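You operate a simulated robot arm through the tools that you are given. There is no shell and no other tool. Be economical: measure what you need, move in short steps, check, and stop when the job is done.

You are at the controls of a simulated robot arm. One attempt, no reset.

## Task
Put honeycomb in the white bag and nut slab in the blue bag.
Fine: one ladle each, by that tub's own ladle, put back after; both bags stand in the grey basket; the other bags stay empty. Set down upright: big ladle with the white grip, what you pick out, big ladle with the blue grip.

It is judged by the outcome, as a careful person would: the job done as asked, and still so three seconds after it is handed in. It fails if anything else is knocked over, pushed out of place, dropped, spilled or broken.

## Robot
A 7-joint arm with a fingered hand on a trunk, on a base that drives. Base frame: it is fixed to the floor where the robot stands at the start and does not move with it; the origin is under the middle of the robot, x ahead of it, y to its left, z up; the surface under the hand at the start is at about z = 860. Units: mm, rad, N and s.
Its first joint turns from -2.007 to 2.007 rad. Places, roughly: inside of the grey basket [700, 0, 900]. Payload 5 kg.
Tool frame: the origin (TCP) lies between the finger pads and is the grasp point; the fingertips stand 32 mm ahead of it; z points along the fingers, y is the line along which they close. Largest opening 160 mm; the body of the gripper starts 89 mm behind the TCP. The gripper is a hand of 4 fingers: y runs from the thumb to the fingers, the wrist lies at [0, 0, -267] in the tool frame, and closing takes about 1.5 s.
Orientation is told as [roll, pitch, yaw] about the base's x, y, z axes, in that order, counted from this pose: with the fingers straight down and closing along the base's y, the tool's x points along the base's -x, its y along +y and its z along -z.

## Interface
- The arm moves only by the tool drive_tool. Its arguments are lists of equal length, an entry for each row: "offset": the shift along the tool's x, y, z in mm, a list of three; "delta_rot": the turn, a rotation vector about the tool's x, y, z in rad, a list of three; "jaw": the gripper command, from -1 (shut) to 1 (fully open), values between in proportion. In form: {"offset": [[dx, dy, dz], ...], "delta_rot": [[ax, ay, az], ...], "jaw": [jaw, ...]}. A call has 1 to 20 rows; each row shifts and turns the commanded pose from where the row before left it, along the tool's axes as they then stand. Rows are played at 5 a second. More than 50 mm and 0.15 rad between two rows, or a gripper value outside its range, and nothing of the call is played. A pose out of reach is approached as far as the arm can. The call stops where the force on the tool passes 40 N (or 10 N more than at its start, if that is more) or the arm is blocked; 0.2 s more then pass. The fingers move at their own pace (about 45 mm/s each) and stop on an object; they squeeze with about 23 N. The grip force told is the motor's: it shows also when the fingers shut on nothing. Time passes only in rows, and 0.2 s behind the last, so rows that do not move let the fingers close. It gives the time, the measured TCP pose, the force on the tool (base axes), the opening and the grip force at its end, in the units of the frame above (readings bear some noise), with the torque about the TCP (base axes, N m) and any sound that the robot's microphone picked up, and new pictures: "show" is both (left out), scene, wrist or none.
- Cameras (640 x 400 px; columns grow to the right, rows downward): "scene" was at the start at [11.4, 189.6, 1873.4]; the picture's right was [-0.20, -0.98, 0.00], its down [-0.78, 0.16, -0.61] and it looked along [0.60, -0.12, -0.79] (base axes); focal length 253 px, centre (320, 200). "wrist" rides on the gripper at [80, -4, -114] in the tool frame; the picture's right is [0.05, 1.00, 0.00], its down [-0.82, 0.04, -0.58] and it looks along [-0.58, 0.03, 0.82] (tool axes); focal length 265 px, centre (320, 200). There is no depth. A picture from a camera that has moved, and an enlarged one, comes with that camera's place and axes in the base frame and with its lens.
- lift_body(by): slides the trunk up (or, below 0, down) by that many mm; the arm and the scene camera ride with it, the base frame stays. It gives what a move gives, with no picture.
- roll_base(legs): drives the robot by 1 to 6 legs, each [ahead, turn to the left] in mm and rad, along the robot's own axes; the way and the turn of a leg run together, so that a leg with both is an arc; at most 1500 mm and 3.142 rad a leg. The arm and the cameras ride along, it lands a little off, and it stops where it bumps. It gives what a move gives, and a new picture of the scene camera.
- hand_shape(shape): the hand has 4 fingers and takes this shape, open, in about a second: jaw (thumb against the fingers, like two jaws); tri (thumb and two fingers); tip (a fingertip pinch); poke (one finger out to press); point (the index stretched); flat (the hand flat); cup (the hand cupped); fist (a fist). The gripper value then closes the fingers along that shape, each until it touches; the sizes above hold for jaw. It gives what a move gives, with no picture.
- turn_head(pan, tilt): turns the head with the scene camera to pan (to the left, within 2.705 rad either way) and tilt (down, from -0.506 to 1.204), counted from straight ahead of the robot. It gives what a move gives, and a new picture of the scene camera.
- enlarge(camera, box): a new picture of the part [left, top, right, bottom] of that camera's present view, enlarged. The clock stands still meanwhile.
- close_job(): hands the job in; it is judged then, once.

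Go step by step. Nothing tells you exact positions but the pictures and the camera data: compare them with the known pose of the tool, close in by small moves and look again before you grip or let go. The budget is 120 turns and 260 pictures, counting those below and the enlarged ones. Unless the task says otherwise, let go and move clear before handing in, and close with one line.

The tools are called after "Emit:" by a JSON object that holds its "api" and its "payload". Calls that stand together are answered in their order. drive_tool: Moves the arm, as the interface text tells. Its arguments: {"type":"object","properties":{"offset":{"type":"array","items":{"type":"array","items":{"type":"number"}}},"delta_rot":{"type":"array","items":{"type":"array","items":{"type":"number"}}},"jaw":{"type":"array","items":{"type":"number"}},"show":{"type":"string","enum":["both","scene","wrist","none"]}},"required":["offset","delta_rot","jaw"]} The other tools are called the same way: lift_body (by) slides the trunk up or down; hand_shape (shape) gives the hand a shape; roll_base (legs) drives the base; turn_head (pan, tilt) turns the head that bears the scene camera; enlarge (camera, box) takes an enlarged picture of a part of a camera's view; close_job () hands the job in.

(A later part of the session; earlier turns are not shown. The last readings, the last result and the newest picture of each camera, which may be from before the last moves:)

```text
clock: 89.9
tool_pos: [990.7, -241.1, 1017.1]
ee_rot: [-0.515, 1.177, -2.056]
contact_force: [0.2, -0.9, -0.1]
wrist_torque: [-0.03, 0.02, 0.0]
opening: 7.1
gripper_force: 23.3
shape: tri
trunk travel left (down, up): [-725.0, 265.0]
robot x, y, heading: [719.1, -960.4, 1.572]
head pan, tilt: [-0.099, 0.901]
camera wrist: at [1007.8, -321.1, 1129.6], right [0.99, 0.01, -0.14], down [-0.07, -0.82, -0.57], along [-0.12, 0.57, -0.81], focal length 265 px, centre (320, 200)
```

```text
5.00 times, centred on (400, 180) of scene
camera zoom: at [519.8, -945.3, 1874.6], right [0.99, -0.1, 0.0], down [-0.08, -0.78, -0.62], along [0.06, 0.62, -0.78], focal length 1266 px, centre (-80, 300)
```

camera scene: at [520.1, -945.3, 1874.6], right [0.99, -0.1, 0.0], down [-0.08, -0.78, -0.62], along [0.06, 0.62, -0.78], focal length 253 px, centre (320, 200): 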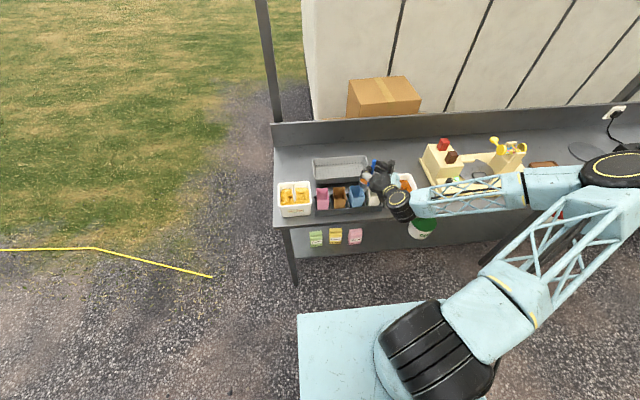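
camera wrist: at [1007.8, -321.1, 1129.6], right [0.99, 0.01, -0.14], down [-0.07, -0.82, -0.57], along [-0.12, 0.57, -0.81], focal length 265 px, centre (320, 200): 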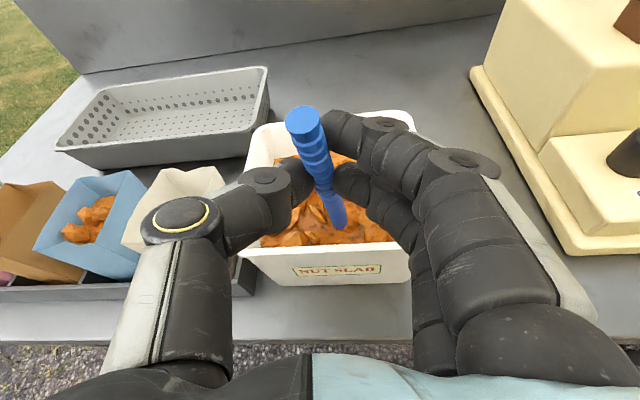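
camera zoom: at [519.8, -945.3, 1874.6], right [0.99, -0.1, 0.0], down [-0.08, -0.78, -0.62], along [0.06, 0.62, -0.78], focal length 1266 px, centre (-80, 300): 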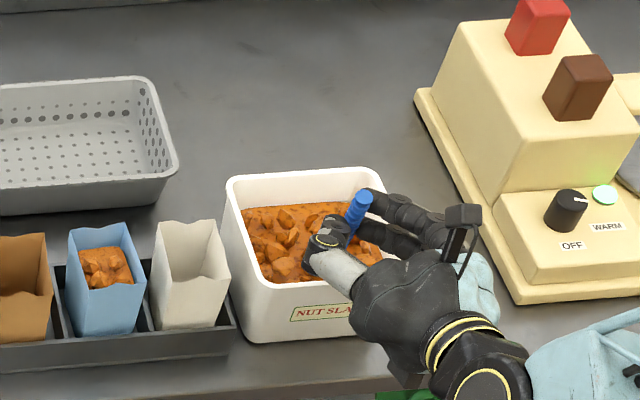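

Emit:
{"api": "drive_tool", "payload": {"offset": [[-3.7, 0.8, 1.3], [-3.7, 0.8, 1.3], [0, 0, 0]], "delta_rot": [[0, 0, 0], [0, 0, 0], [0, 0, 0]], "jaw": [-1, -1, -1], "show": "none"}}

Emit:
{"api": "drive_tool", "payload": {"offset": [[-3.7, 0.8, 1.3], [0, 0, 0]], "delta_rot": [[0, 0, 0], [0, 0, 0]], "jaw": [-1, -1], "show": "wrist"}}

```text
clock: 90.7
tool_pos: [991.7, -241.4, 1011.3]
ee_rot: [-0.518, 1.178, -2.058]
contact_force: [0.2, -2.0, 9.1]
wrist_torque: [0.14, -0.01, 0.01]
opening: 7.1
gripper_force: 23.2
shape: tri
trunk travel left (down, up): [-725.0, 265.0]
robot x, y, heading: [717.8, -967.9, 1.569]
head pan, tilt: [-0.099, 0.901]
```

```text
clock: 91.3
tool_pos: [991.6, -242.3, 1010.4]
ee_rot: [-0.52, 1.181, -2.059]
contact_force: [1.2, -7.0, 30.3]
wrist_torque: [0.62, 0.09, -0.02]
opening: 7.2
gripper_force: 22.8
shape: tri
trunk travel left (down, up): [-725.0, 265.0]
robot x, y, heading: [714.9, -962.5, 1.571]
head pan, tilt: [-0.099, 0.901]
camera wrist: at [1008.8, -322.2, 1121.4], right [0.99, 0.02, -0.14], down [-0.07, -0.82, -0.57], along [-0.12, 0.58, -0.81], focal length 265 px, centre (320, 200)
```

wrist: 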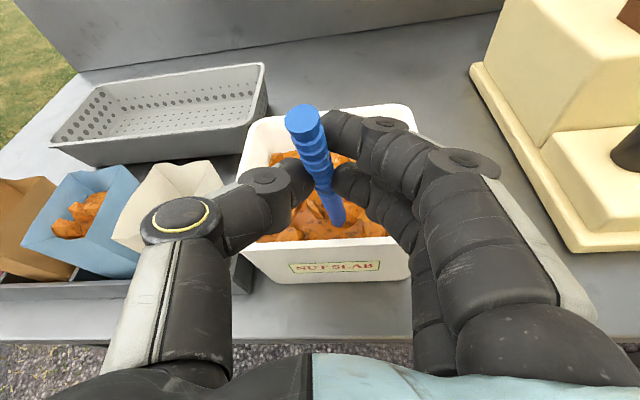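

Floor reached. Ease up slightly, open, and retreat straight back.

Emit:
{"api": "drive_tool", "payload": {"offset": [[3, -0.6, -1], [0, 0, 0], [0, 0, 0], [0, 0, 0], [0, 0, 0], [0, 0, -20], [0, 0, -30], [0, 0, -30], [0, 0, -30], [0, 0, -30]], "delta_rot": [[0, 0, 0], [0, 0, 0], [0, 0, 0], [0, 0, 0], [0, 0, 0], [0, 0, 0], [0, 0, 0], [0, 0, 0], [0, 0, 0], [0, 0, 0]], "jaw": [-1, -0.6, -0.2, 0.1, 0.1, 0.1, 0.1, 0.1, 0.1, 0.1], "show": "wrist"}}

Emit:
{"api": "enlarge", "payload": {"camera": "scene", "box": [310, 130, 430, 220]}}

```text
clock: 93.5
tool_pos: [998.5, -375.1, 1057.2]
ee_rot: [-0.517, 1.178, -2.057]
contact_force: [0.1, -0.4, -0.2]
wrist_torque: [0.03, 0.01, -0.03]
opening: 87.1
gripper_force: 0.0
shape: tri
trunk travel left (down, up): [-725.0, 265.0]
robot x, y, heading: [715.3, -962.0, 1.568]
head pan, tilt: [-0.099, 0.901]
camera wrist: at [1016.8, -453.5, 1169.5], right [0.99, 0.02, -0.14], down [-0.07, -0.82, -0.57], along [-0.12, 0.57, -0.81], focal length 265 px, centre (320, 200)
```

wrist: 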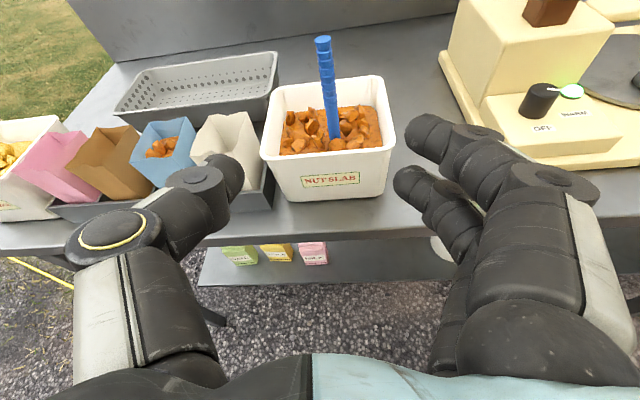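

```text
4.44 times, centred on (370, 175) of scene
camera zoom: at [519.8, -946.3, 1874.6], right [0.99, -0.1, 0.0], down [-0.08, -0.78, -0.62], along [0.06, 0.62, -0.78], focal length 1126 px, centre (98, 311)
```

zoom: 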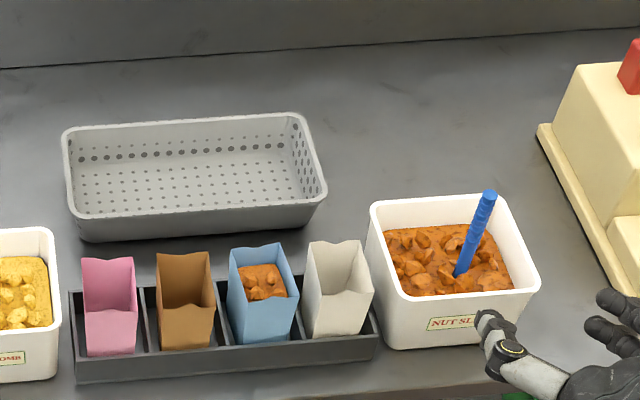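

Blue ladle is back standing upright. Now over to the honeycomb ladle: raise, straighten, and travel left above everything.

Emit:
{"api": "drive_tool", "payload": {"offset": [[30, 0, -11], [30, 0, -11], [30, 0, -11], [13, 0, 35], [13, 0, 35], [13, 0, 35], [0, -43, 0], [0, -43, 0], [0, -43, 0], [0, -43, 0], [0, -43, 0], [0, -43, 0], [0, -43, 0], [0, -43, 0], [0, -43, 0], [0, -43, 0], [0, -43, 0], [0, -43, 0], [0, 0, 0]], "delta_rot": [[-0.033, 0, -0.09], [-0.032, 0, -0.089], [0, 0, 0], [0, 0, 0], [0, 0, 0], [0, 0, 0], [0, 0, 0], [0, 0, 0], [0, 0, 0], [0, 0, 0], [0, 0, 0], [0, 0, 0], [0, 0, 0], [0, 0, 0], [0, 0, 0], [0, 0, 0], [0, 0, 0], [0, 0, 0], [0, 0, 0]], "jaw": [0.1, 0.1, 0.1, 0.1, 0.1, 0.1, 0.1, 0.1, 0.1, 0.1, 0.1, 0.1, 0.1, 0.1, 0.1, 0.1, 0.1, 0.1, 0.1]}}

```text
clock: 97.5
tool_pos: [495.6, -259.3, 1151.2]
ee_rot: [-0.001, 1.225, -1.577]
contact_force: [0.1, -0.5, -0.9]
wrist_torque: [0.01, -0.04, 0.05]
opening: 87.3
gripper_force: 0.1
shape: tri
trunk travel left (down, up): [-725.0, 265.0]
robot x, y, heading: [712.6, -962.0, 1.568]
head pan, tilt: [-0.099, 0.901]
camera scene: at [520.3, -945.3, 1874.6], right [0.99, -0.1, 0.0], down [-0.08, -0.78, -0.62], along [0.06, 0.62, -0.78], focal length 253 px, centre (320, 200)
camera wrist: at [491.3, -338.5, 1264.6], right [1.0, 0.01, 0.05], down [0.04, -0.82, -0.57], along [0.03, 0.57, -0.82], focal length 265 px, centre (320, 200)
```

scene: 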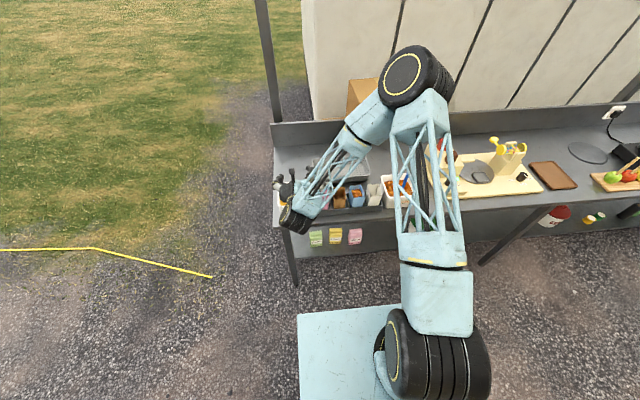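
wrist: 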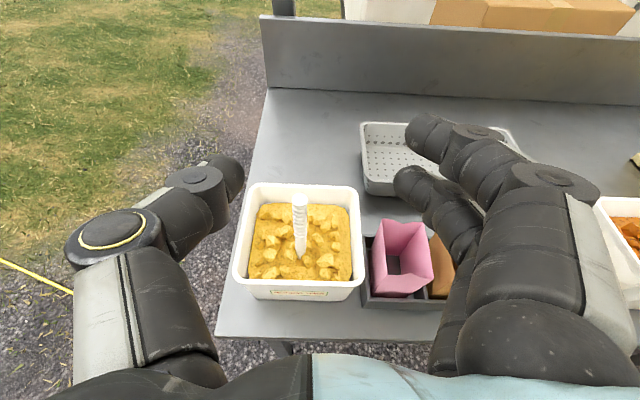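

Handle of the white ladle ≈(480,-195). Descend in front of the tub, then move in with the same offset as the last successful grip.

Emit:
{"api": "drive_tool", "payload": {"offset": [[-29.5, -3.7, 0], [-29.5, -3.7, 0], [-29.5, -3.7, 0], [-29.5, -3.7, 0], [0, 0, 0]], "delta_rot": [[0, 0, 0], [0, 0, 0], [0, 0, 0], [0, 0, 0], [0, 0, 0]], "jaw": [0.1, 0.1, 0.1, 0.1, 0.1]}}

```text
clock: 98.7
tool_pos: [479.2, -299.7, 1041.2]
ee_rot: [-0.001, 1.224, -1.573]
contact_force: [-0.4, -0.2, -0.7]
wrist_torque: [0.01, -0.03, -0.03]
opening: 87.3
gripper_force: 0.0
shape: tri
trunk travel left (down, up): [-725.0, 265.0]
robot x, y, heading: [716.9, -963.1, 1.568]
head pan, tilt: [-0.099, 0.901]
camera scene: at [519.5, -945.4, 1874.5], right [0.99, -0.1, 0.0], down [-0.08, -0.78, -0.62], along [0.06, 0.62, -0.78], focal length 253 px, centre (320, 200)
camera wrist: at [475.3, -380.2, 1154.5], right [1.0, 0.01, 0.05], down [0.04, -0.82, -0.57], along [0.03, 0.57, -0.82], focal length 265 px, centre (320, 200)
```

scene: 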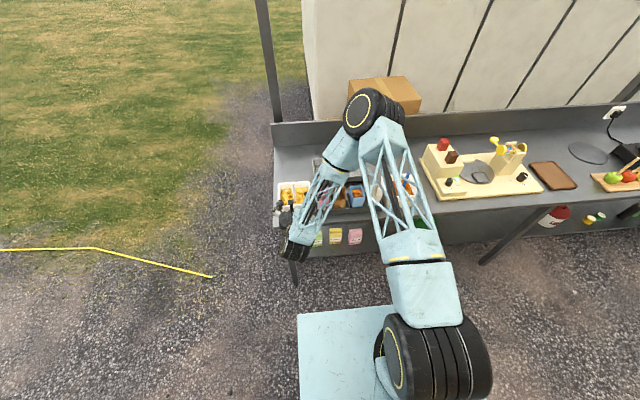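
wrist: 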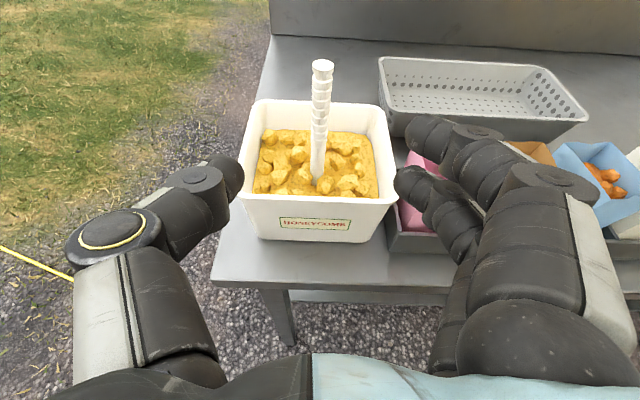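

Emit:
{"api": "drive_tool", "payload": {"offset": [[0.5, 0, 20.3], [0.5, 0, 20.3], [0.5, 0, 20.3], [0.3, 0, 20.3], [0, 0, 0], [0, 0, 0], [0, 0, 0], [0, 0, 0], [0, 0, 0], [0, 0, 0], [0, 0, 0]], "delta_rot": [[0, 0, 0], [0, 0, 0], [0, 0, 0], [0, 0, 0], [0, 0, 0], [0, 0, 0], [0, 0, 0], [0, 0, 0], [0, 0, 0], [0, 0, 0], [0, 0, 0]], "jaw": [0.1, 0.1, 0.1, 0.1, 0, -0.4, -0.7, -1, -1, -1, -1], "show": "wrist"}}

Emit:
{"api": "enlarge", "payload": {"camera": "wrist", "box": [220, 60, 440, 260]}}

```text
clock: 101.1
tool_pos: [477.0, -222.7, 1014.6]
ee_rot: [0.0, 1.223, -1.575]
contact_force: [-0.2, 0.0, -0.4]
wrist_torque: [0.0, -0.01, -0.01]
opening: 0.0
gripper_force: 23.2
shape: tri
trunk travel left (down, up): [-725.0, 265.0]
robot x, y, heading: [715.5, -962.7, 1.567]
head pan, tilt: [-0.099, 0.901]
camera wrist: at [474.0, -302.5, 1129.1], right [1.0, 0.01, 0.05], down [0.04, -0.82, -0.57], along [0.03, 0.57, -0.82], focal length 265 px, centre (320, 200)
```

wrist: 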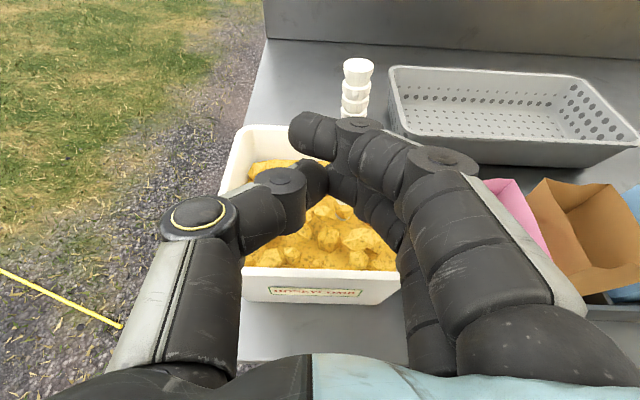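

```text
2.00 times, centred on (330, 160) of wrist
camera zoom: at [474.0, -302.5, 1129.1], right [1.0, 0.01, 0.05], down [0.04, -0.82, -0.57], along [0.03, 0.57, -0.82], focal length 531 px, centre (300, 280)
```

zoom: 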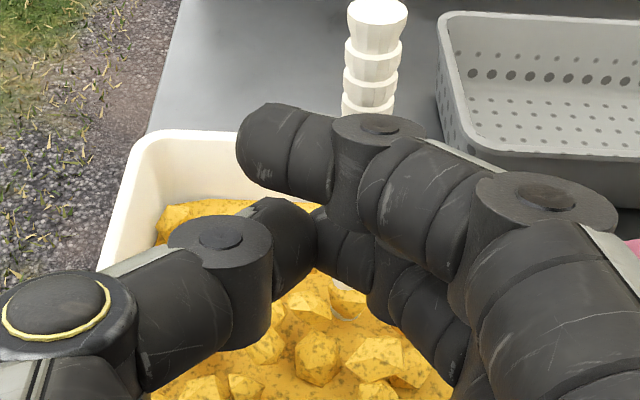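

The handle slipped outward this time, just beyond the tips. Open, retreat, and look again.

Emit:
{"api": "drive_tool", "payload": {"offset": [[0, 0, 0], [0, 0, 0], [0, 0, 0], [0, 0, 0], [0, 0, -30], [0, 0, -30], [0, 0, 0]], "delta_rot": [[0, 0, 0], [0, 0, 0], [0, 0, 0], [0, 0, 0], [0, 0, 0], [0, 0, 0], [0, 0, 0]], "jaw": [-0.5, 0, 0.1, 0.1, 0.1, 0.1, 0.1], "show": "wrist"}}

Emit:
{"api": "enlarge", "payload": {"camera": "wrist", "box": [220, 40, 420, 240]}}

```text
clock: 102.7
tool_pos: [475.7, -280.1, 1036.0]
ee_rot: [0.001, 1.223, -1.572]
contact_force: [-0.5, 0.6, -0.9]
wrist_torque: [-0.03, -0.01, -0.03]
opening: 87.4
gripper_force: 0.1
shape: tri
trunk travel left (down, up): [-725.0, 265.0]
robot x, y, heading: [715.1, -961.4, 1.567]
head pan, tilt: [-0.099, 0.901]
camera wrist: at [472.9, -358.9, 1149.9], right [1.0, 0.01, 0.05], down [0.04, -0.82, -0.57], along [0.03, 0.57, -0.82], focal length 265 px, centre (320, 200)
```

wrist: 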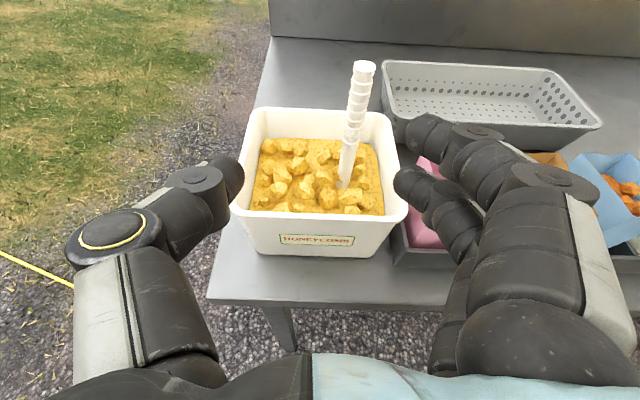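

```text
2.00 times, centred on (320, 140) of wrist
camera zoom: at [472.9, -358.9, 1149.9], right [1.0, 0.01, 0.05], down [0.04, -0.82, -0.57], along [0.03, 0.57, -0.82], focal length 531 px, centre (320, 320)
```

zoom: 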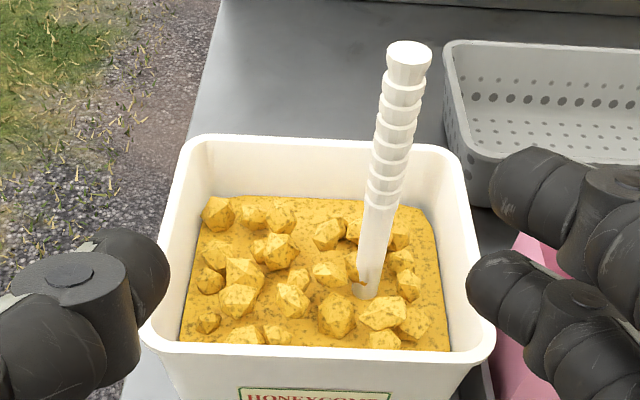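

Handle now at ≈(506,-178), slightly leaning back. Re-approach about 6 mm deeper than last time.

Emit:
{"api": "drive_tool", "payload": {"offset": [[0, 30, 0], [2.6, 0, 20.3], [2.6, 0, 20.3], [2.6, 0, 20.3], [2.6, 0, 20.3], [0, 0, 0]], "delta_rot": [[0, 0, 0], [0, 0, 0], [0, 0, 0], [0, 0, 0], [0, 0, 0], [0, 0, 0]], "jaw": [0.1, 0.1, 0.1, 0.1, -0.2, -0.4], "show": "wrist"}}

Emit:
{"api": "enlarge", "payload": {"camera": "wrist", "box": [220, 60, 440, 260]}}

```text
clock: 104.1
tool_pos: [506.4, -199.9, 1017.9]
ee_rot: [0.001, 1.225, -1.575]
contact_force: [-0.5, 0.1, 0.2]
wrist_torque: [0.02, 0.01, -0.03]
opening: 48.6
gripper_force: 0.2
shape: tri
trunk travel left (down, up): [-725.0, 265.0]
robot x, y, heading: [717.6, -963.7, 1.563]
head pan, tilt: [-0.099, 0.901]
camera wrist: at [503.0, -279.1, 1131.3], right [1.0, 0.01, 0.05], down [0.04, -0.82, -0.57], along [0.03, 0.57, -0.82], focal length 265 px, centre (320, 200)
```

wrist: 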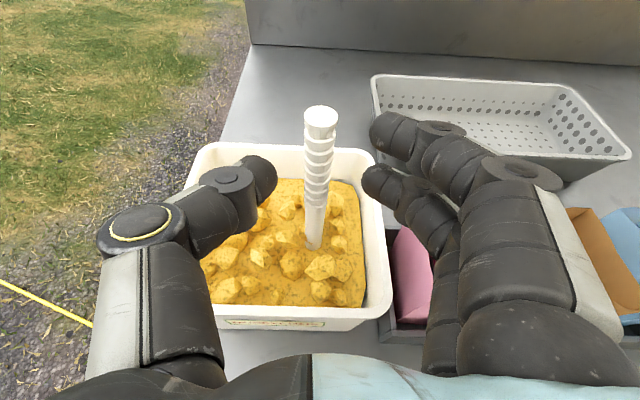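

```text
2.00 times, centred on (330, 160) of wrist
camera zoom: at [503.0, -279.1, 1131.3], right [1.0, 0.01, 0.05], down [0.04, -0.82, -0.57], along [0.03, 0.57, -0.82], focal length 531 px, centre (300, 280)
```

zoom: 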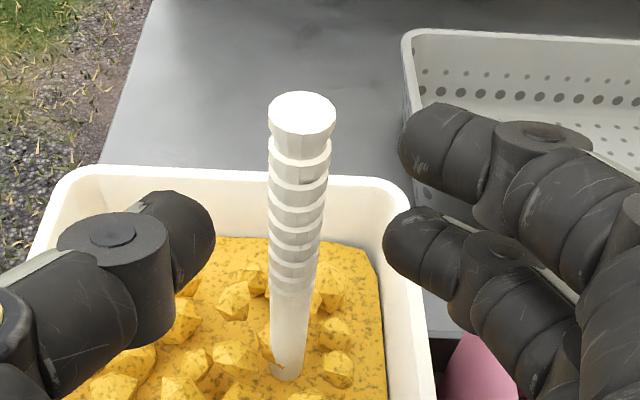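

Emit:
{"api": "drive_tool", "payload": {"offset": [[0, 0, 0], [0, 0, 0], [0, 0, 0], [0, 0, 0], [0, 0, 0], [0, 0, 0]], "delta_rot": [[0, 0, 0], [0, 0, 0], [0, 0, 0], [0, 0, 0], [0, 0, 0], [0, 0, 0]], "jaw": [-0.6, -0.8, -1, -1, -1, -1], "show": "wrist"}}

Emit:
{"api": "enlarge", "payload": {"camera": "wrist", "box": [220, 60, 440, 260]}}

```text
clock: 105.5
tool_pos: [508.4, -200.9, 1017.8]
ee_rot: [0.001, 1.224, -1.576]
contact_force: [-0.2, -0.6, 1.1]
wrist_torque: [0.02, 0.25, 0.04]
opening: 9.0
gripper_force: 23.1
shape: tri
trunk travel left (down, up): [-725.0, 265.0]
robot x, y, heading: [719.6, -963.2, 1.573]
head pan, tilt: [-0.099, 0.901]
camera wrist: at [503.0, -279.4, 1131.5], right [1.0, 0.01, 0.05], down [0.04, -0.82, -0.57], along [0.03, 0.57, -0.82], focal length 265 px, centre (320, 200)
```

wrist: 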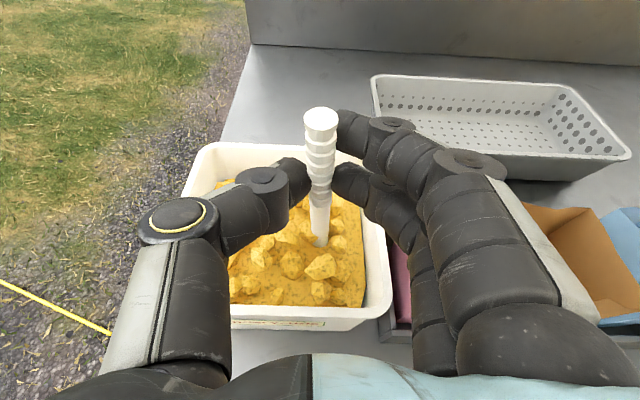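

```text
2.00 times, centred on (330, 160) of wrist
camera zoom: at [503.0, -279.4, 1131.5], right [1.0, 0.01, 0.05], down [0.04, -0.82, -0.57], along [0.03, 0.57, -0.82], focal length 531 px, centre (300, 280)
```

zoom: 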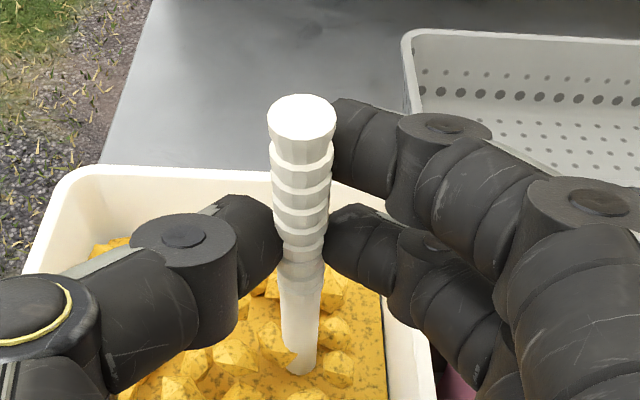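

Firm three-point grip. Lift.

Emit:
{"api": "drive_tool", "payload": {"offset": [[19, 0, -7], [19, 0, -7], [19, 0, -7], [19, 0, -7], [19, 0, -7], [19, 0, -7], [19, 0, -7], [19, 0, -7], [0, 0, 0]], "delta_rot": [[0, 0, 0], [0, 0, 0], [0, 0, 0], [0, 0, 0], [0, 0, 0], [0, 0, 0], [0, 0, 0], [0, 0, 0], [0, 0, 0]], "jaw": [-1, -1, -1, -1, -1, -1, -1, -1, -1], "show": "wrist"}}

Emit:
{"api": "enlarge", "payload": {"camera": "wrist", "box": [220, 60, 440, 260]}}

Emit:
{"api": "enlarge", "payload": {"camera": "scene", "box": [260, 130, 380, 220]}}

```text
clock: 107.5
tool_pos: [509.9, -200.5, 1180.0]
ee_rot: [0.001, 1.226, -1.573]
contact_force: [-0.4, 0.0, -1.2]
wrist_torque: [-0.06, 0.01, -0.03]
opening: 8.2
gripper_force: 23.1
shape: tri
trunk travel left (down, up): [-725.0, 265.0]
robot x, y, heading: [719.1, -959.6, 1.565]
head pan, tilt: [-0.099, 0.901]
camera wrist: at [505.0, -279.8, 1293.4], right [1.0, 0.01, 0.05], down [0.04, -0.82, -0.57], along [0.03, 0.57, -0.82], focal length 265 px, centre (320, 200)
```

wrist: 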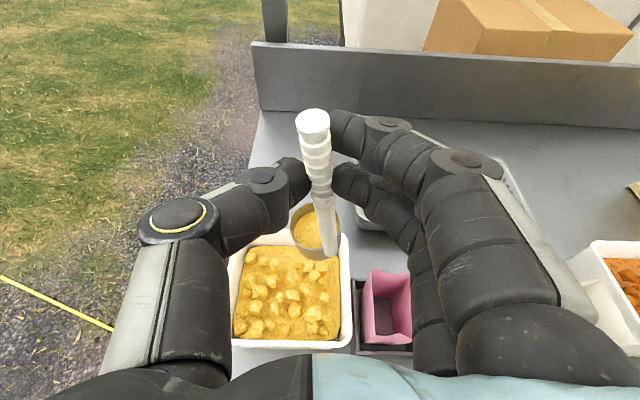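

```text
2.00 times, centred on (330, 160) of wrist
camera zoom: at [505.0, -279.8, 1293.4], right [1.0, 0.01, 0.05], down [0.04, -0.82, -0.57], along [0.03, 0.57, -0.82], focal length 531 px, centre (300, 280)
```

zoom: 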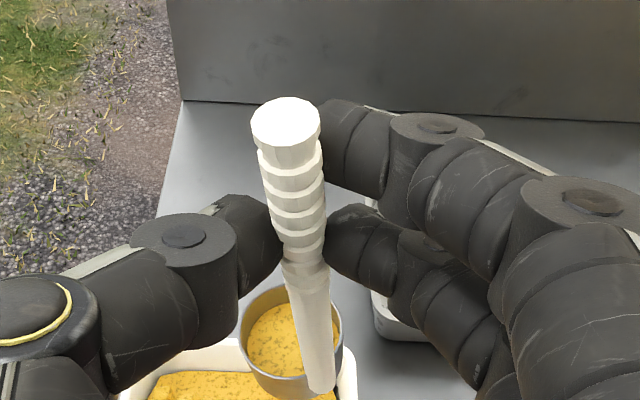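

```text
4.44 times, centred on (320, 175) of scene
camera zoom: at [519.3, -944.9, 1874.4], right [0.99, -0.1, 0.0], down [-0.08, -0.78, -0.62], along [0.06, 0.62, -0.78], focal length 1126 px, centre (320, 311)
```

zoom: 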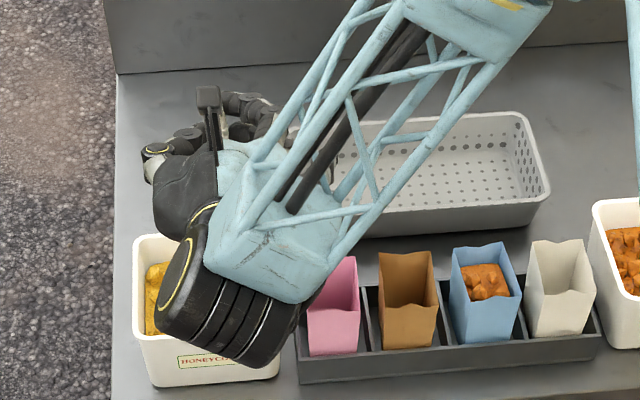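

Honeycomb cup is full, leaning about 7°. Level it and carry it slowly toward the white bag.

Emit:
{"api": "drive_tool", "payload": {"offset": [[0, 0, 0], [0, 0, 0], [1.7, 21.6, -2.9], [1.7, 21.6, -2.9], [1.7, 21.6, -2.9], [1.7, 21.6, -2.9], [1.7, 21.6, -2.9], [1.7, 21.6, -2.9], [1.7, 21.6, -2.9], [1.7, 21.6, -2.9], [1.7, 21.6, -2.9], [1.7, 21.6, -2.9], [1.7, 21.6, -2.9], [1.7, 21.6, -2.9], [1.7, 21.6, -2.9], [1.7, 21.6, -2.9], [1.7, 21.6, -2.9], [1.7, 21.6, -2.9], [1.7, 21.6, -2.9], [0, 0, 0]], "delta_rot": [[0.0205, 0, 0.0565], [0.0205, 0, 0.0565], [0, 0, 0], [0, 0, 0], [0, 0, 0], [0, 0, 0], [0, 0, 0], [0, 0, 0], [0, 0, 0], [0, 0, 0], [0, 0, 0], [0, 0, 0], [0, 0, 0], [0, 0, 0], [0, 0, 0], [0, 0, 0], [0, 0, 0], [0, 0, 0], [0, 0, 0], [0, 0, 0]], "jaw": [-1, -1, -1, -1, -1, -1, -1, -1, -1, -1, -1, -1, -1, -1, -1, -1, -1, -1, -1, -1], "show": "wrist"}}

Emit:
{"api": "enlarge", "payload": {"camera": "wrist", "box": [220, 140, 440, 320]}}

```text
clock: 111.7
tool_pos: [877.8, -237.9, 1180.5]
ee_rot: [-0.343, 1.205, -1.894]
contact_force: [-0.1, -0.7, -1.4]
wrist_torque: [-0.01, -0.02, 0.0]
opening: 8.3
gripper_force: 23.0
shape: tri
trunk travel left (down, up): [-725.0, 265.0]
robot x, y, heading: [716.4, -962.4, 1.572]
head pan, tilt: [-0.099, 0.901]
camera wrist: at [888.0, -317.4, 1292.9], right [1.0, 0.02, -0.07], down [-0.03, -0.82, -0.57], along [-0.07, 0.57, -0.82], focal length 265 px, centre (320, 200)
```

wrist: 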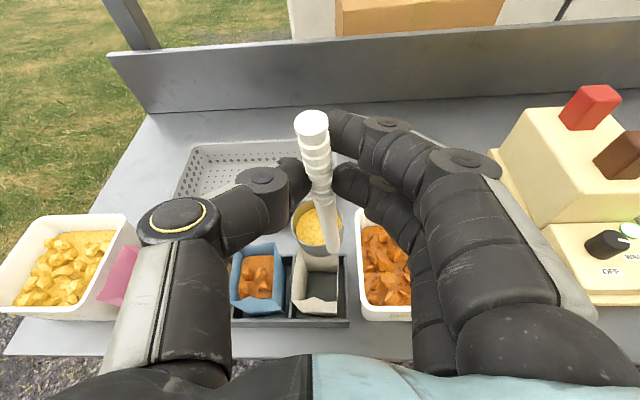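

```text
2.22 times, centred on (330, 230) of wrist
camera zoom: at [888.0, -317.4, 1292.9], right [1.0, 0.02, -0.07], down [-0.03, -0.82, -0.57], along [-0.07, 0.57, -0.82], focal length 590 px, centre (298, 133)
```

zoom: 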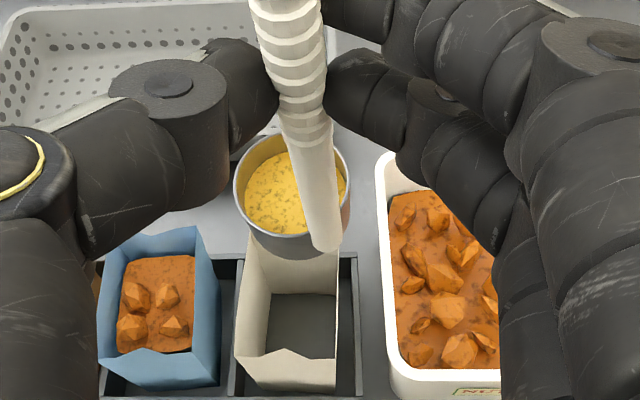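

White bag centre ≈(855,-197); the cup is lined up. Start the tilt with the same compensation, checking at ~35°.

Emit:
{"api": "drive_tool", "payload": {"offset": [[-5, 12.5, -3.5], [-8.9, -17.3, 3.2], [-1.6, -18.6, 0.6], [-3.7, -19.3, 1.4], [0, 0, 0]], "delta_rot": [[-0.051, 0, -0.141], [-0.051, 0, -0.141], [-0.051, 0, -0.141], [-0.051, 0, -0.141], [0, 0, 0]], "jaw": [-1, -1, -1, -1, -1], "show": "wrist"}}

Emit:
{"api": "enlarge", "payload": {"camera": "wrist", "box": [220, 140, 440, 320]}}

```text
clock: 112.9
tool_pos: [839.6, -243.2, 1149.6]
ee_rot: [0.994, 0.986, -0.665]
contact_force: [0.5, -0.1, -0.1]
wrist_torque: [-0.04, 0.03, 0.05]
opening: 8.3
gripper_force: 22.9
shape: tri
trunk travel left (down, up): [-725.0, 265.0]
robot x, y, heading: [714.6, -962.7, 1.569]
head pan, tilt: [-0.099, 0.901]
camera wrist: at [782.5, -322.0, 1247.9], right [0.86, 0.01, 0.51], down [0.3, -0.82, -0.49], along [0.41, 0.57, -0.71], focal length 265 px, centre (320, 200)
```

wrist: 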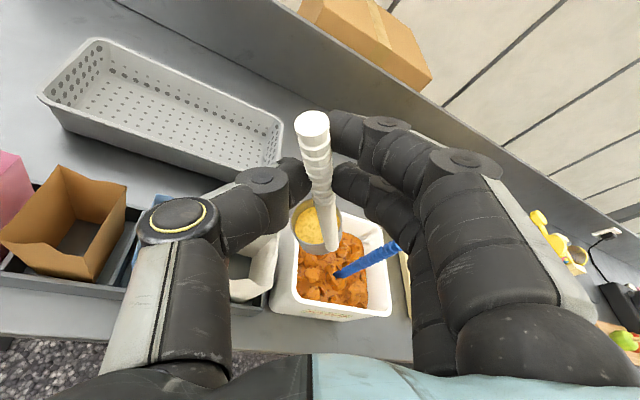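

```text
2.22 times, centred on (330, 230) of wrist
camera zoom: at [782.5, -322.0, 1247.9], right [0.86, 0.01, 0.51], down [0.3, -0.82, -0.49], along [0.41, 0.57, -0.71], focal length 590 px, centre (298, 133)
```

zoom: 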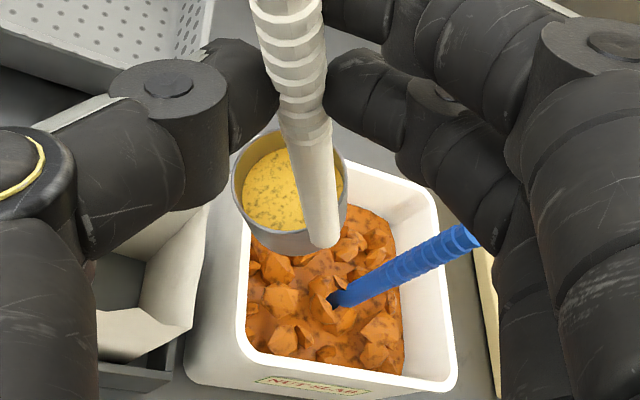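

Lip is at ≈(869,-194), over the white bag; continue pouring.

Emit:
{"api": "drive_tool", "payload": {"offset": [[-1.4, -18.8, 0.5], [-2.5, -21.7, 0.9], [-0.8, -20.5, 0.3], [2.3, -16.8, -0.8], [4.7, -11.8, -1.7], [5.5, -7.4, -2], [5.5, -1.1, -2], [0.9, 0, -0.3], [0, 0, 0], [0, 0, 0]], "delta_rot": [[-0.051, 0, -0.141], [-0.051, 0, -0.141], [-0.051, 0, -0.141], [-0.051, 0, -0.141], [-0.051, 0, -0.141], [-0.051, 0, -0.141], [-0.051, 0, -0.141], [-0.051, 0, -0.141], [0, 0, 0], [0, 0, 0]], "jaw": [-1, -1, -1, -1, -1, -1, -1, -1, -1, -1], "show": "wrist"}}

Emit:
{"api": "enlarge", "payload": {"camera": "wrist", "box": [120, 140, 420, 340]}}

Emit:
{"api": "enlarge", "payload": {"camera": "scene", "box": [310, 130, 430, 220]}}

```text
clock: 115.1
tool_pos: [756.2, -242.7, 1084.5]
ee_rot: [1.607, -0.103, -0.35]
contact_force: [-0.2, 0.5, 0.0]
wrist_torque: [-0.04, 0.09, -0.02]
opening: 8.1
gripper_force: 22.8
shape: tri
trunk travel left (down, up): [-725.0, 265.0]
robot x, y, heading: [717.1, -962.7, 1.57]
head pan, tilt: [-0.099, 0.901]
camera wrist: at [641.8, -321.4, 1067.8], right [-0.16, 0.02, 0.99], down [0.56, -0.82, 0.1], along [0.81, 0.57, 0.12], focal length 265 px, centre (320, 200)
```

wrist: 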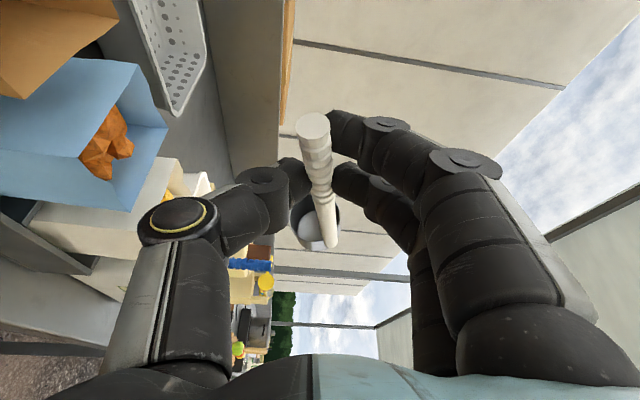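

```text
2.00 times, centred on (270, 240) of wrist
camera zoom: at [641.8, -321.4, 1067.8], right [-0.16, 0.02, 0.99], down [0.56, -0.82, 0.1], along [0.81, 0.57, 0.12], focal length 531 px, centre (420, 120)
```

zoom: 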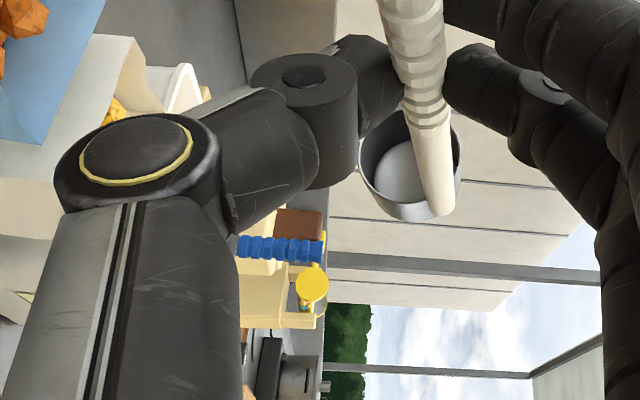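

```text
4.44 times, centred on (370, 175) of scene
camera zoom: at [519.3, -945.3, 1874.5], right [0.99, -0.1, 0.0], down [-0.08, -0.78, -0.62], along [0.06, 0.62, -0.78], focal length 1126 px, centre (98, 311)
```

zoom: 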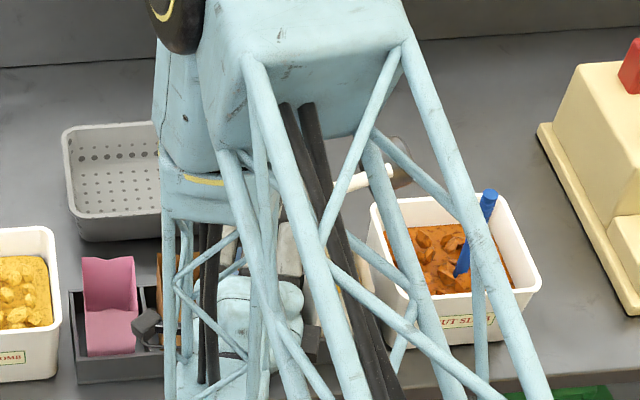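

Cup is empty and yellow is visible in the white bag. Raise and untilt.

Emit:
{"api": "drive_tool", "payload": {"offset": [[-3, 30, 1], [-3, 30, 1], [-3, 30, 1], [0, 0, 0], [0, 0, 0], [0, 0, 0], [0, 0, 0], [0, 0, 0], [0, 0, 0], [0, 0, 0], [0, 0, 0], [0, 0, 0], [0, 0, 0], [0, 0, 0], [0, 0, 0], [0, 0, 0]], "delta_rot": [[0, 0, 0], [0, 0, 0], [0, 0, 0], [0.051, 0, 0.141], [0.051, 0, 0.141], [0.051, 0, 0.141], [0.051, 0, 0.141], [0.051, 0, 0.141], [0.051, 0, 0.141], [0.051, 0, 0.141], [0.051, 0, 0.141], [0.051, 0, 0.141], [0.051, 0, 0.141], [0.051, 0, 0.141], [0.051, 0, 0.141], [0, 0, 0]], "jaw": [-1, -1, -1, -1, -1, -1, -1, -1, -1, -1, -1, -1, -1, -1, -1, -1], "show": "wrist"}}

```text
clock: 118.5
tool_pos: [755.1, -244.6, 1175.6]
ee_rot: [-0.345, 1.204, -1.897]
contact_force: [0.6, -0.2, -0.7]
wrist_torque: [-0.06, -0.02, -0.02]
opening: 8.1
gripper_force: 23.3
shape: tri
trunk travel left (down, up): [-725.0, 265.0]
robot x, y, heading: [718.6, -961.7, 1.57]
head pan, tilt: [-0.099, 0.901]
camera wrist: at [764.3, -322.7, 1289.1], right [1.0, 0.02, -0.07], down [-0.03, -0.82, -0.57], along [-0.07, 0.57, -0.82], focal length 265 px, centre (320, 200)
```

wrist: 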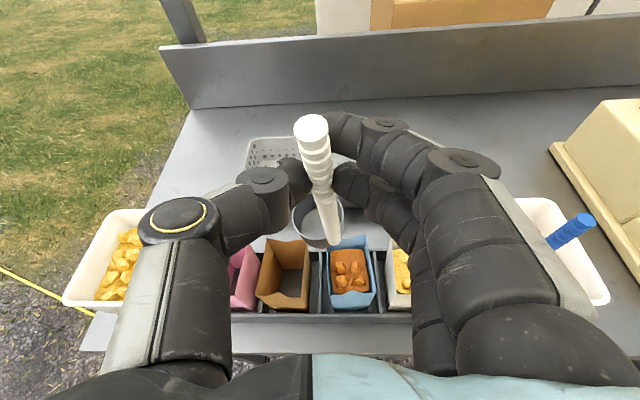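

Both bags filled, pink and brown empty. Return the white ladle to the honeycomb tub.

Emit:
{"api": "drive_tool", "payload": {"offset": [[-3.5, -38.9, 4.3], [-3.5, -38.9, 4.3], [-3.5, -38.9, 4.3], [-3.5, -38.9, 4.3], [-3.5, -38.9, 4.3], [-3.5, -38.9, 4.3], [-3.5, -38.9, 4.3], [0, 0, 0]], "delta_rot": [[0, 0, 0], [0, 0, 0], [0, 0, 0], [0, 0, 0], [0, 0, 0], [0, 0, 0], [0, 0, 0], [0, 0, 0]], "jaw": [-1, -1, -1, -1, -1, -1, -1, -1], "show": "wrist"}}

```text
clock: 120.3
tool_pos: [483.5, -222.3, 1172.7]
ee_rot: [-0.344, 1.205, -1.894]
contact_force: [0.7, -0.8, -0.3]
wrist_torque: [-0.06, 0.02, 0.03]
opening: 7.9
gripper_force: 22.2
shape: tri
trunk travel left (down, up): [-725.0, 265.0]
robot x, y, heading: [716.4, -963.7, 1.563]
head pan, tilt: [-0.099, 0.901]
camera wrist: at [492.7, -301.2, 1287.0], right [1.0, 0.01, -0.07], down [-0.03, -0.82, -0.57], along [-0.07, 0.57, -0.82], focal length 265 px, centre (320, 200)
```

wrist: 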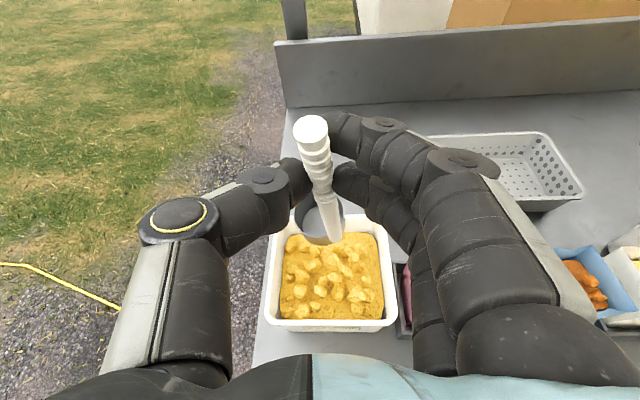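

Emit:
{"api": "drive_tool", "payload": {"offset": [[-17.5, 2.2, 6.3], [-17.5, 2.2, 6.3], [-17.5, 2.2, 6.3], [-17.5, 2.2, 6.3], [-17.5, 2.2, 6.3], [-17.5, 2.2, 6.3], [-17.5, 2.2, 6.3], [-13, 1.6, 4.7], [0, 0, 0]], "delta_rot": [[0, 0, 0], [0, 0, 0], [0, 0, 0], [0, 0, 0], [0, 0, 0], [0, 0, 0], [0, 0, 0], [0, 0, 0], [0, 0, 0]], "jaw": [-1, -1, -1, -1, -1, -1, -1, -1, -1], "show": "wrist"}}

Emit:
{"api": "drive_tool", "payload": {"offset": [[-3.7, 0.5, 1.3], [0, 0, 0]], "delta_rot": [[0, 0, 0], [0, 0, 0]], "jaw": [-1, -1], "show": "none"}}

```text
clock: 122.3
tool_pos: [481.1, -223.8, 1030.8]
ee_rot: [-0.342, 1.205, -1.895]
contact_force: [0.3, -0.2, -0.9]
wrist_torque: [-0.02, -0.02, 0.04]
opening: 7.9
gripper_force: 23.1
shape: tri
trunk travel left (down, up): [-725.0, 265.0]
robot x, y, heading: [718.7, -961.2, 1.571]
head pan, tilt: [-0.099, 0.901]
camera wrist: at [489.7, -302.7, 1143.6], right [1.0, 0.01, -0.07], down [-0.03, -0.82, -0.57], along [-0.07, 0.57, -0.82], focal length 265 px, centre (320, 200)
```

wrist: 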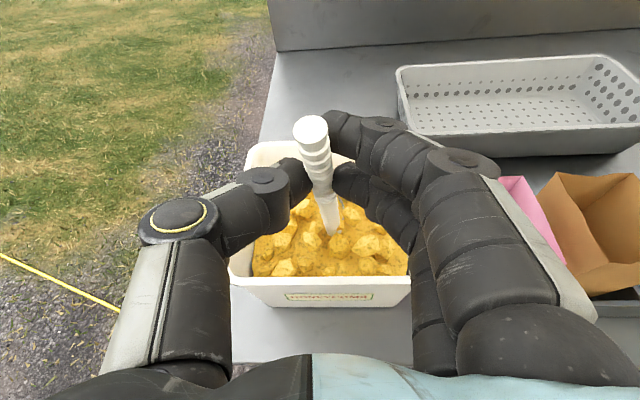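

```text
clock: 122.9
tool_pos: [479.2, -223.3, 1026.0]
ee_rot: [-0.341, 1.203, -1.893]
contact_force: [-0.2, 0.2, -1.1]
wrist_torque: [-0.04, 0.02, 0.0]
opening: 8.1
gripper_force: 22.7
shape: tri
trunk travel left (down, up): [-725.0, 265.0]
robot x, y, heading: [718.0, -963.1, 1.567]
head pan, tilt: [-0.099, 0.901]
```

Emit:
{"api": "drive_tool", "payload": {"offset": [[-3.7, 0.5, 1.3], [-1.9, 0.2, 0.7], [0, 0, 0]], "delta_rot": [[0, 0, 0], [0, 0, 0], [0, 0, 0]], "jaw": [-1, -1, -1], "show": "none"}}

Emit:
{"api": "drive_tool", "payload": {"offset": [[-2.8, 0.4, 1], [0, 0, 0]], "delta_rot": [[0, 0, 0], [0, 0, 0]], "jaw": [-1, -1], "show": "none"}}

```text
clock: 123.7
tool_pos: [480.0, -222.2, 1021.4]
ee_rot: [-0.341, 1.205, -1.895]
contact_force: [-1.2, -0.5, -0.6]
wrist_torque: [-0.04, -0.01, -0.01]
opening: 8.0
gripper_force: 23.1
shape: tri
trunk travel left (down, up): [-725.0, 265.0]
robot x, y, heading: [713.8, -961.0, 1.57]
head pan, tilt: [-0.099, 0.901]
```

```text
clock: 124.3
tool_pos: [479.9, -222.2, 1017.2]
ee_rot: [-0.341, 1.204, -1.894]
contact_force: [-0.6, -0.6, -1.3]
wrist_torque: [-0.05, 0.0, 0.0]
opening: 8.0
gripper_force: 23.0
shape: tri
trunk travel left (down, up): [-725.0, 265.0]
robot x, y, heading: [718.4, -961.6, 1.565]
head pan, tilt: [-0.099, 0.901]
```

Emit:
{"api": "drive_tool", "payload": {"offset": [[-2.8, 0.4, 1], [0, 0, 0]], "delta_rot": [[0, 0, 0], [0, 0, 0]], "jaw": [-1, -1], "show": "none"}}

Emit:
{"api": "drive_tool", "payload": {"offset": [[-1.9, 0.2, 0.7], [0, 0, 0]], "delta_rot": [[0, 0, 0], [0, 0, 0]], "jaw": [-1, -1], "show": "wrist"}}

```text
clock: 124.9
tool_pos: [481.6, -223.6, 1014.6]
ee_rot: [-0.342, 1.206, -1.896]
contact_force: [-0.1, -1.2, 6.1]
wrist_torque: [0.15, 0.03, -0.01]
opening: 8.2
gripper_force: 22.9
shape: tri
trunk travel left (down, up): [-725.0, 265.0]
robot x, y, heading: [712.8, -963.5, 1.565]
head pan, tilt: [-0.099, 0.901]
```

```text
clock: 125.5
tool_pos: [480.8, -223.7, 1013.7]
ee_rot: [-0.347, 1.208, -1.9]
contact_force: [2.4, -4.5, 20.8]
wrist_torque: [0.37, 0.03, -0.04]
opening: 8.4
gripper_force: 23.0
shape: tri
trunk travel left (down, up): [-725.0, 265.0]
robot x, y, heading: [717.5, -963.4, 1.568]
head pan, tilt: [-0.099, 0.901]
camera wrist: at [490.8, -303.8, 1127.2], right [1.0, 0.01, -0.07], down [-0.03, -0.82, -0.57], along [-0.07, 0.57, -0.82], focal length 265 px, centre (320, 200)
```

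wrist: 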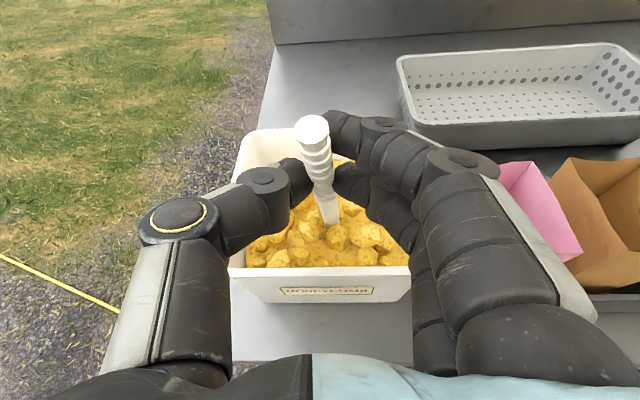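

Floor contact. Ease up, open, and retreat.

Emit:
{"api": "drive_tool", "payload": {"offset": [[2, -0.2, -0.7], [0, 0, 0], [0, 0, 0], [0, 0, 0], [0, 0, 0], [0, 0, -20], [0, 0, -30], [0, 0, -30], [0, 0, -30], [0, 0, 0]], "delta_rot": [[0, 0, 0], [0, 0, 0], [0, 0, 0], [0, 0, 0], [0, 0, 0], [0, 0, 0], [0, 0, 0], [0, 0, 0], [0, 0, 0], [0, 0, 0]], "jaw": [-1, -0.6, -0.2, 0.1, 0.1, 0.1, 0.1, 0.1, 0.1, 0.1]}}

Emit:
{"api": "enlarge", "payload": {"camera": "wrist", "box": [200, 40, 640, 300]}}

```text
clock: 127.7
tool_pos: [486.1, -325.2, 1049.6]
ee_rot: [-0.342, 1.204, -1.894]
contact_force: [0.9, -1.3, 0.2]
wrist_torque: [-0.01, 0.02, -0.01]
opening: 87.4
gripper_force: 0.0
shape: tri
trunk travel left (down, up): [-725.0, 265.0]
robot x, y, heading: [717.6, -964.1, 1.571]
head pan, tilt: [-0.099, 0.901]
camera scene: at [519.4, -945.2, 1874.5], right [0.99, -0.1, 0.0], down [-0.08, -0.78, -0.62], along [0.06, 0.62, -0.78], focal length 253 px, centre (320, 200)
camera wrist: at [494.9, -404.5, 1163.7], right [1.0, 0.01, -0.07], down [-0.03, -0.82, -0.57], along [-0.07, 0.57, -0.82], focal length 265 px, centre (320, 200)
```

scene: 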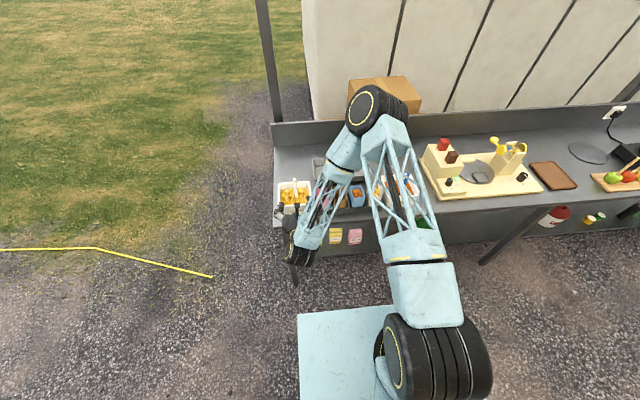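
wrist: 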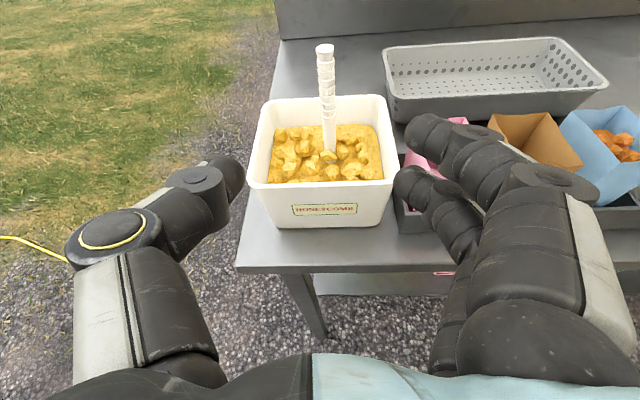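

```text
1.45 times, centred on (420, 170) of wrist
camera zoom: at [494.9, -404.5, 1163.7], right [1.0, 0.01, -0.07], down [-0.03, -0.82, -0.57], along [-0.07, 0.57, -0.82], focal length 386 px, centre (174, 244)
```

zoom: 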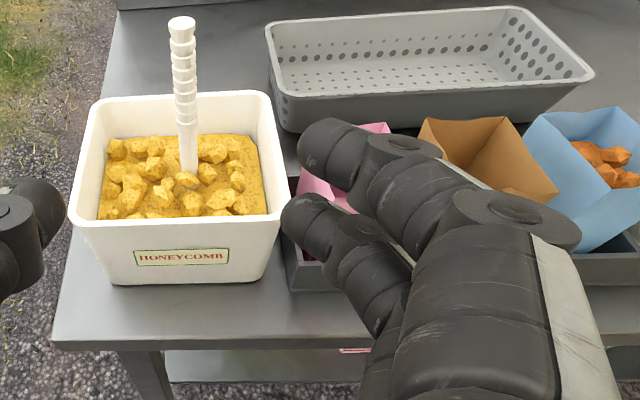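

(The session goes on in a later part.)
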